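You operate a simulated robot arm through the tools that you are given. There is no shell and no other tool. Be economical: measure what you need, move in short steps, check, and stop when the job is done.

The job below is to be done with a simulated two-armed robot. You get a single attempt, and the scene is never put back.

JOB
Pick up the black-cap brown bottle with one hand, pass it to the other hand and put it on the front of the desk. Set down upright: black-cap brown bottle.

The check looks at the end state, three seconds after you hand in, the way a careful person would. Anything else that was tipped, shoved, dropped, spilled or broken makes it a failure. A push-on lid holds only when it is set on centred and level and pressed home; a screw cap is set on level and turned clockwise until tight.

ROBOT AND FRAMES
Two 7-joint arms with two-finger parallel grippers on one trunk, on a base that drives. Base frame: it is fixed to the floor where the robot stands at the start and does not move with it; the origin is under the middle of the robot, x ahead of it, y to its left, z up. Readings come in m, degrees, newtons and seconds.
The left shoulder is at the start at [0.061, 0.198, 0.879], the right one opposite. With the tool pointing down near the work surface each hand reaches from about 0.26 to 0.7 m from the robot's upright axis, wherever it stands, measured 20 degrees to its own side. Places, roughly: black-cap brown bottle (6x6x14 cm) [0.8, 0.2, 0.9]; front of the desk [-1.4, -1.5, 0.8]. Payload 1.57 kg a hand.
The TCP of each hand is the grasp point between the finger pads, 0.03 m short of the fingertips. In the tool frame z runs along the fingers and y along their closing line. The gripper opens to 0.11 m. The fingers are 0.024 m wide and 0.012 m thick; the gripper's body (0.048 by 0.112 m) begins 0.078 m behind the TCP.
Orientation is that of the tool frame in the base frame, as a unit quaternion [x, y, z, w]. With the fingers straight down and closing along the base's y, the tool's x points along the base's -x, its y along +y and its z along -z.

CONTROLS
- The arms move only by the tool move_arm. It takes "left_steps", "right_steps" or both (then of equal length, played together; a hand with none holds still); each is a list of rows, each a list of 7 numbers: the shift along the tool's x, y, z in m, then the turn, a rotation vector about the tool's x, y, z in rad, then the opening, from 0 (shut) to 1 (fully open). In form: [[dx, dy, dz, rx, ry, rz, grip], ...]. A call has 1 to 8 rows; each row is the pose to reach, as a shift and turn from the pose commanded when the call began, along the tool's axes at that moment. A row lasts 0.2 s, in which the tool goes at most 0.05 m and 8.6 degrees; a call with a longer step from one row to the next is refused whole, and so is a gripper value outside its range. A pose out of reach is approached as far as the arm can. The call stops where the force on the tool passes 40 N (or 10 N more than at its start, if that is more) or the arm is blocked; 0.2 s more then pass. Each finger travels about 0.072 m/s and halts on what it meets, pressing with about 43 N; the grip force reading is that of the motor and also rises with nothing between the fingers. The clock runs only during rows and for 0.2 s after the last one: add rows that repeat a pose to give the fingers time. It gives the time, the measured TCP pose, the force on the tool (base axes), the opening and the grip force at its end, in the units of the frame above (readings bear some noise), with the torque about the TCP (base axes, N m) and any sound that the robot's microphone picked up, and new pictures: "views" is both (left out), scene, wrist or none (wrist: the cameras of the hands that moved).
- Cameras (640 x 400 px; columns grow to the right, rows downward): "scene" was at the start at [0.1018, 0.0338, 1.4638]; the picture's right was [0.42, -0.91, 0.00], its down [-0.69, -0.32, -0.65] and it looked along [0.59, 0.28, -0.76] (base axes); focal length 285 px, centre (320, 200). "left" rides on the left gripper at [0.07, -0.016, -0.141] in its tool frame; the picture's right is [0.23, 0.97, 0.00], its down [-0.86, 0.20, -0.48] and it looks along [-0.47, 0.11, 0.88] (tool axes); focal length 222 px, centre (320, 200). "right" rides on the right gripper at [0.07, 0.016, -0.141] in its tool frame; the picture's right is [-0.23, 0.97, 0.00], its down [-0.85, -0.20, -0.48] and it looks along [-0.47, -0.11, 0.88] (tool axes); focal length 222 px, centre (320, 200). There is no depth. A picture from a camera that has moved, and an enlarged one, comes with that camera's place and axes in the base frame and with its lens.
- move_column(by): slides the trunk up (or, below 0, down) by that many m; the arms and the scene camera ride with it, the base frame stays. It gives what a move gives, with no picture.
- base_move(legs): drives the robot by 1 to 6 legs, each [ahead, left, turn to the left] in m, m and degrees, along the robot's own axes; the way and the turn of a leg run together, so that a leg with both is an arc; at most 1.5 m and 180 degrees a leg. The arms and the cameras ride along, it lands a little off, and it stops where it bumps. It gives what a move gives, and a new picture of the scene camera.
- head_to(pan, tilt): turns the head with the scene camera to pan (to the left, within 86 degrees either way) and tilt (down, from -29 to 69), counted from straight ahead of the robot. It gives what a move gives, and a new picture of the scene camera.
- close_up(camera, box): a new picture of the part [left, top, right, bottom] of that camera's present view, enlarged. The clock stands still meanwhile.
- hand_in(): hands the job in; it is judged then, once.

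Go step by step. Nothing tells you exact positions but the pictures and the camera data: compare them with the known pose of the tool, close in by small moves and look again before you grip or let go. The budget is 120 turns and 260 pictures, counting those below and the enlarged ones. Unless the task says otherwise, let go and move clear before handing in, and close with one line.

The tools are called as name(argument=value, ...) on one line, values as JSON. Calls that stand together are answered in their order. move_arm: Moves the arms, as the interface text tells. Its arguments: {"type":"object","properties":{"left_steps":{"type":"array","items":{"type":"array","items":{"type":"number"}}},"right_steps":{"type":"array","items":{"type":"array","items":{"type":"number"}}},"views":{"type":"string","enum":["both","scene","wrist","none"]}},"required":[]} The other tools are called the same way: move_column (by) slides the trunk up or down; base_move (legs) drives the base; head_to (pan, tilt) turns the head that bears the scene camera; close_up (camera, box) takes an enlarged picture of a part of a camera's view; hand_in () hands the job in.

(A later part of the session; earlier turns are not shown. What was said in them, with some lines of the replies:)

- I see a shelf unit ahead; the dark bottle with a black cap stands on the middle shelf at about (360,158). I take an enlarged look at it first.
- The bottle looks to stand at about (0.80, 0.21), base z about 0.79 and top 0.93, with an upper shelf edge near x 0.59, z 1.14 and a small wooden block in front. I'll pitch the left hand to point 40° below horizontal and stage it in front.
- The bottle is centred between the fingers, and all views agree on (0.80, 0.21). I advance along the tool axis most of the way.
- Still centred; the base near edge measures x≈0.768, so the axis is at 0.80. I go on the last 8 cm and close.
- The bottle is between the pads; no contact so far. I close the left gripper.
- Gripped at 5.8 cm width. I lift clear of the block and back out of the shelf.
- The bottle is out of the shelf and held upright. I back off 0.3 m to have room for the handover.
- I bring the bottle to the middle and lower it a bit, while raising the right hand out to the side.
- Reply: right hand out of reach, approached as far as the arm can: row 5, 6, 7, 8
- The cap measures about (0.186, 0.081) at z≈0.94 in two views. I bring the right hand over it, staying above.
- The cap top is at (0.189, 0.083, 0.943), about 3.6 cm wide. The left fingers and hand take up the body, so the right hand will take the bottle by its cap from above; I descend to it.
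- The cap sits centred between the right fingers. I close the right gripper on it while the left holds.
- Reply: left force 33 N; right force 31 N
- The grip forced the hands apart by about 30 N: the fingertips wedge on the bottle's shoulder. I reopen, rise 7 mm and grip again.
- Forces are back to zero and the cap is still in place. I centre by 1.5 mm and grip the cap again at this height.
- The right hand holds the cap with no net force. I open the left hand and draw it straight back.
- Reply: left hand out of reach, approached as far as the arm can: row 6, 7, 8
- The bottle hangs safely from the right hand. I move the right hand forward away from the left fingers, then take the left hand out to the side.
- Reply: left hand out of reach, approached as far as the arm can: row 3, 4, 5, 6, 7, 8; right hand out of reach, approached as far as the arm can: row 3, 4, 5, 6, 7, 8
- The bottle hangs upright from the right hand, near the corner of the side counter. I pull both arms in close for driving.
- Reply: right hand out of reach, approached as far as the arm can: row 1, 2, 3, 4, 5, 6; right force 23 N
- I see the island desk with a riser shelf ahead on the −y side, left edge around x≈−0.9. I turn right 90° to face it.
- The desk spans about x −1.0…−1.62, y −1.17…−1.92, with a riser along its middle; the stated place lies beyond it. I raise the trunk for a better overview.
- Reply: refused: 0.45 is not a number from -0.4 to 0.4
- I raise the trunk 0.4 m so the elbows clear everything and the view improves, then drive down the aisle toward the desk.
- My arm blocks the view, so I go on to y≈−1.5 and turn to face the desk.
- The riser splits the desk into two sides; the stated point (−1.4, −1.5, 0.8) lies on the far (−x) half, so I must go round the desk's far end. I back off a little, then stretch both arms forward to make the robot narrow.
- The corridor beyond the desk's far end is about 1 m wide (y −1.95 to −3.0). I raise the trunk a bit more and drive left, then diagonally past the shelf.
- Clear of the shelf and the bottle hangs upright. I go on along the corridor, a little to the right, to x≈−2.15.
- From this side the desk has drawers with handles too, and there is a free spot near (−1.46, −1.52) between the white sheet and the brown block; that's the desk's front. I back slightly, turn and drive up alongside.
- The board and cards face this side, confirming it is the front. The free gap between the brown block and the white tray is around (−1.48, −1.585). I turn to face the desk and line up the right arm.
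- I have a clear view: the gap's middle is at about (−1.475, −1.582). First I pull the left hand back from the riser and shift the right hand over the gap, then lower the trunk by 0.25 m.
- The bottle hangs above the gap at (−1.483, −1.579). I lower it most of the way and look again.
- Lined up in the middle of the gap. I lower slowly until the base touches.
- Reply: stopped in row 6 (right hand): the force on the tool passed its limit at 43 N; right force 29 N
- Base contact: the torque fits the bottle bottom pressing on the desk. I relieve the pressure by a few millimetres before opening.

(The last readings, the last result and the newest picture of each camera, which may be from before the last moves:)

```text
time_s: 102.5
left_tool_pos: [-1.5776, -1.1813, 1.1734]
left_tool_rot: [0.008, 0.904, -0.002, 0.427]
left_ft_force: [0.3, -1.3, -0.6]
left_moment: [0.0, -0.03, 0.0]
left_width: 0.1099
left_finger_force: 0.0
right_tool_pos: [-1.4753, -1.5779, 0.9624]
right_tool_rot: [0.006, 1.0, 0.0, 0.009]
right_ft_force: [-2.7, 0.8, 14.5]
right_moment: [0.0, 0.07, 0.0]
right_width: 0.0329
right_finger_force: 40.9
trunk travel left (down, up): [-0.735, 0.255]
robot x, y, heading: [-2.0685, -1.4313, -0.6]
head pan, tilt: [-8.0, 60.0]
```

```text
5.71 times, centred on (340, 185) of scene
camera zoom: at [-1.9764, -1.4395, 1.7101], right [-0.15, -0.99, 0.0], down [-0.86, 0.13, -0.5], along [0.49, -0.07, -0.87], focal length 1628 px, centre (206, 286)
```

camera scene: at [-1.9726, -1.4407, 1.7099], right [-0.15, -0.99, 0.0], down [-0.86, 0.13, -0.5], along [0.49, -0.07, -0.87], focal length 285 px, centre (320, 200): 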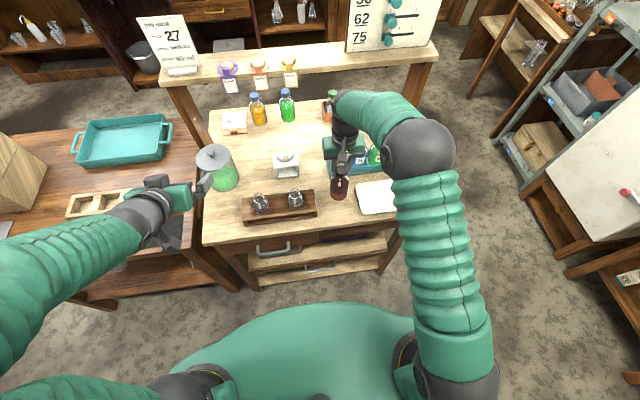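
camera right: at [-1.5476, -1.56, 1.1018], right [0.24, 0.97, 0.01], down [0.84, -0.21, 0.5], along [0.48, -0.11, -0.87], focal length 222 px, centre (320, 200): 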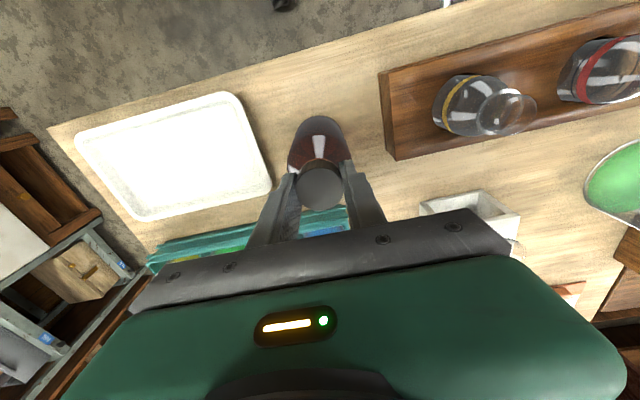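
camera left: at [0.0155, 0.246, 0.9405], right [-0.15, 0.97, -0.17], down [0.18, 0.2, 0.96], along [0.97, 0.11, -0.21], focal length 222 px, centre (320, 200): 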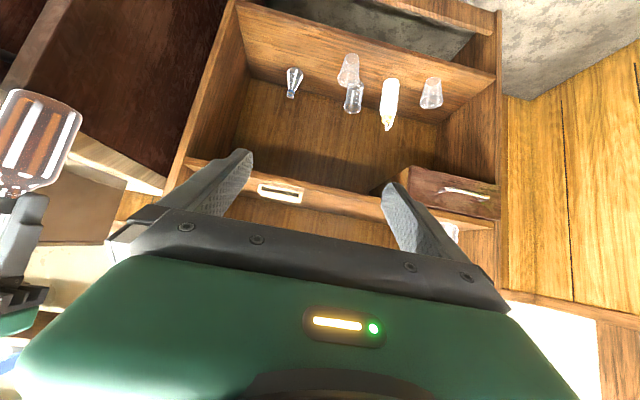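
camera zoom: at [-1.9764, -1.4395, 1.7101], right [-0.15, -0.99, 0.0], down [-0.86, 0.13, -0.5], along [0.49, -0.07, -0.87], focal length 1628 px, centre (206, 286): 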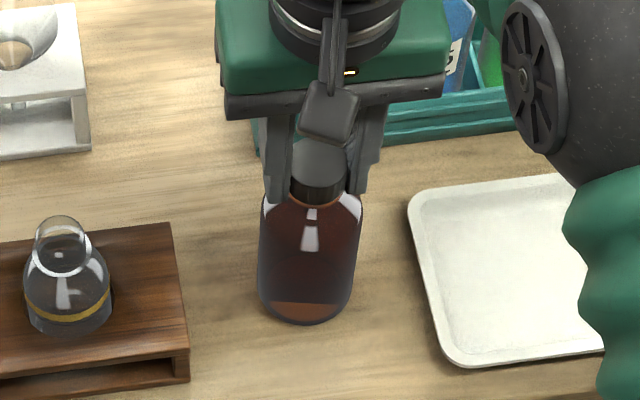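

Still about 14 N of contact. I ease off 1.5 mm more, open the fingers, and stay put to check.

move_arm(right_steps=[[0, 0, -0.0015, 0, 0, 0, 0.1], [0, 0, -0.0015, 0, 0, 0, 0.1], [0, 0, -0.0015, 0, 0, 0, 0.35], [0, 0, -0.0015, 0, 0, 0, 0.45], [0, 0, -0.0015, 0, 0, 0, 0.6], [0, 0, -0.0015, 0, 0, 0, 0.6]], views="wrist")

close_up(camera="scene", box=[290, 150, 390, 220])

```text
time_s: 103.9
left_tool_pos: [-1.5761, -1.1804, 1.1717]
left_tool_rot: [0.007, 0.904, -0.001, 0.427]
left_ft_force: [0.0, -0.6, -0.1]
left_moment: [-0.04, -0.05, 0.0]
left_width: 0.1098
left_finger_force: 0.0
right_tool_pos: [-1.475, -1.578, 0.963]
right_tool_rot: [0.006, 1.0, 0.0, 0.008]
right_ft_force: [0.3, -0.7, -0.2]
right_moment: [0.01, -0.03, -0.01]
right_width: 0.0661
right_finger_force: 0.1
trunk travel left (down, up): [-0.735, 0.255]
robot x, y, heading: [-2.0714, -1.432, -0.6]
head pan, tilt: [-8.0, 60.0]
camera right: at [-1.5457, -1.5608, 1.1024], right [0.24, 0.97, 0.01], down [0.84, -0.21, 0.49], along [0.48, -0.11, -0.87], focal length 222 px, centre (320, 200)
```

right: 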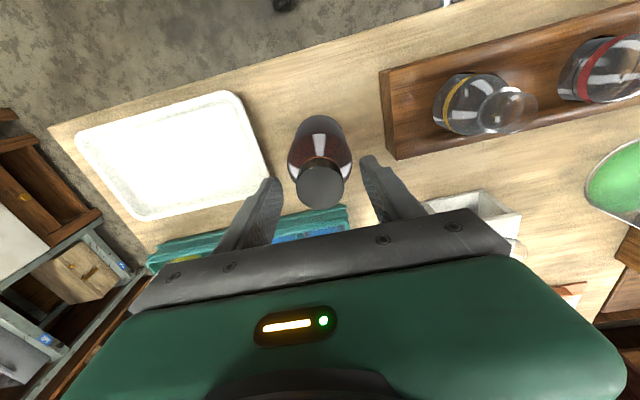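

```text
5.71 times, centred on (340, 185) of scene
camera zoom: at [-1.9722, -1.4407, 1.7098], right [-0.15, -0.99, 0.0], down [-0.86, 0.13, -0.5], along [0.49, -0.07, -0.87], focal length 1628 px, centre (206, 286)
```

zoom: 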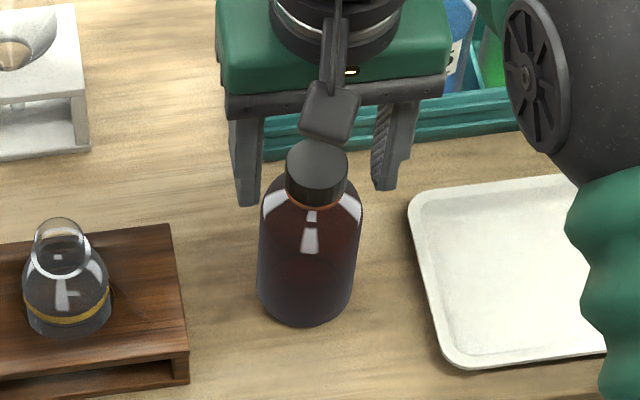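

The bottle stands upright and free, with the cap on. I lift the right hand straight up, then take a final look.

move_arm(right_steps=[[0, 0, -0.03, 0, 0, 0, 0.6], [0, 0, -0.06, 0, 0, 0, 0.6], [0, 0, -0.1, 0, 0, 0, 0.6], [0, 0, -0.14, 0, 0, 0, 0.6], [0, 0, -0.18, 0, 0, 0, 0.6], [0, 0, -0.2, 0, 0, 0, 0.6], [0.04, 0, -0.2, 0, 0, 0, 0.6], [0.08, 0, -0.2, 0, 0, 0, 0.6]])

close_up(camera="scene", box=[190, 80, 430, 250])

```text
time_s: 105.7
left_tool_pos: [-1.5799, -1.1809, 1.1733]
left_tool_rot: [0.008, 0.904, -0.001, 0.428]
left_ft_force: [-0.5, 1.0, -0.5]
left_moment: [0.01, 0.0, -0.01]
left_width: 0.1098
left_finger_force: 0.0
right_tool_pos: [-1.5608, -1.5764, 1.1626]
right_tool_rot: [0.008, 1.0, 0.0, 0.009]
right_ft_force: [-0.4, -0.6, -0.5]
right_moment: [-0.01, -0.04, -0.02]
right_width: 0.0658
right_finger_force: 0.1
trunk travel left (down, up): [-0.735, 0.255]
robot x, y, heading: [-2.0727, -1.431, -0.4]
head pan, tilt: [-8.0, 60.0]
camera scene: at [-1.9781, -1.4407, 1.7102], right [-0.15, -0.99, 0.0], down [-0.86, 0.13, -0.5], along [0.5, -0.07, -0.87], focal length 285 px, centre (320, 200)
camera right: at [-1.6323, -1.56, 1.302], right [0.24, 0.97, 0.01], down [0.84, -0.21, 0.49], along [0.48, -0.11, -0.87], focal length 222 px, centre (320, 200)
```

scene: 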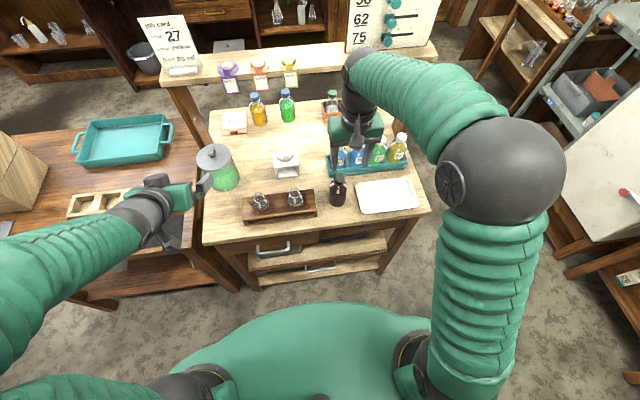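
right: 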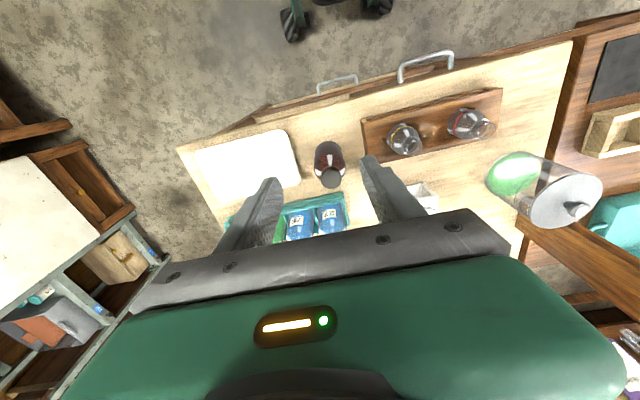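

```text
2.35 times, centred on (310, 165) of scene
camera zoom: at [-1.9781, -1.4407, 1.7102], right [-0.15, -0.99, 0.0], down [-0.86, 0.13, -0.5], along [0.5, -0.07, -0.87], focal length 670 px, centre (344, 282)
```

zoom: 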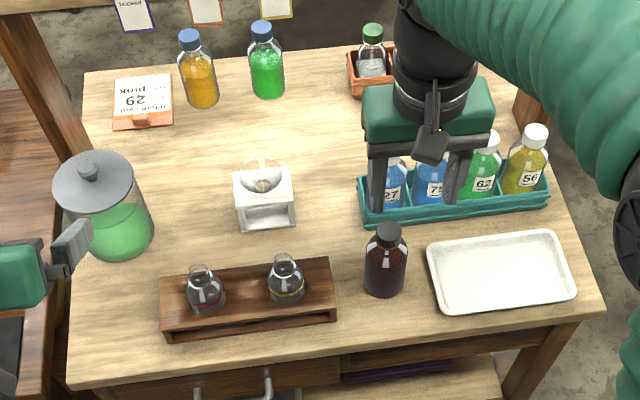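

The bottle stands upright on the front of the desk, clear of the tray, block and rack; both hands are empty and clear, so I hand in.

hand_in()

```text
The job is handed in.
```

The black-cap brown bottle was picked up with the left hand, passed to the right, and now stands upright with its cap on, on the front of the desk.
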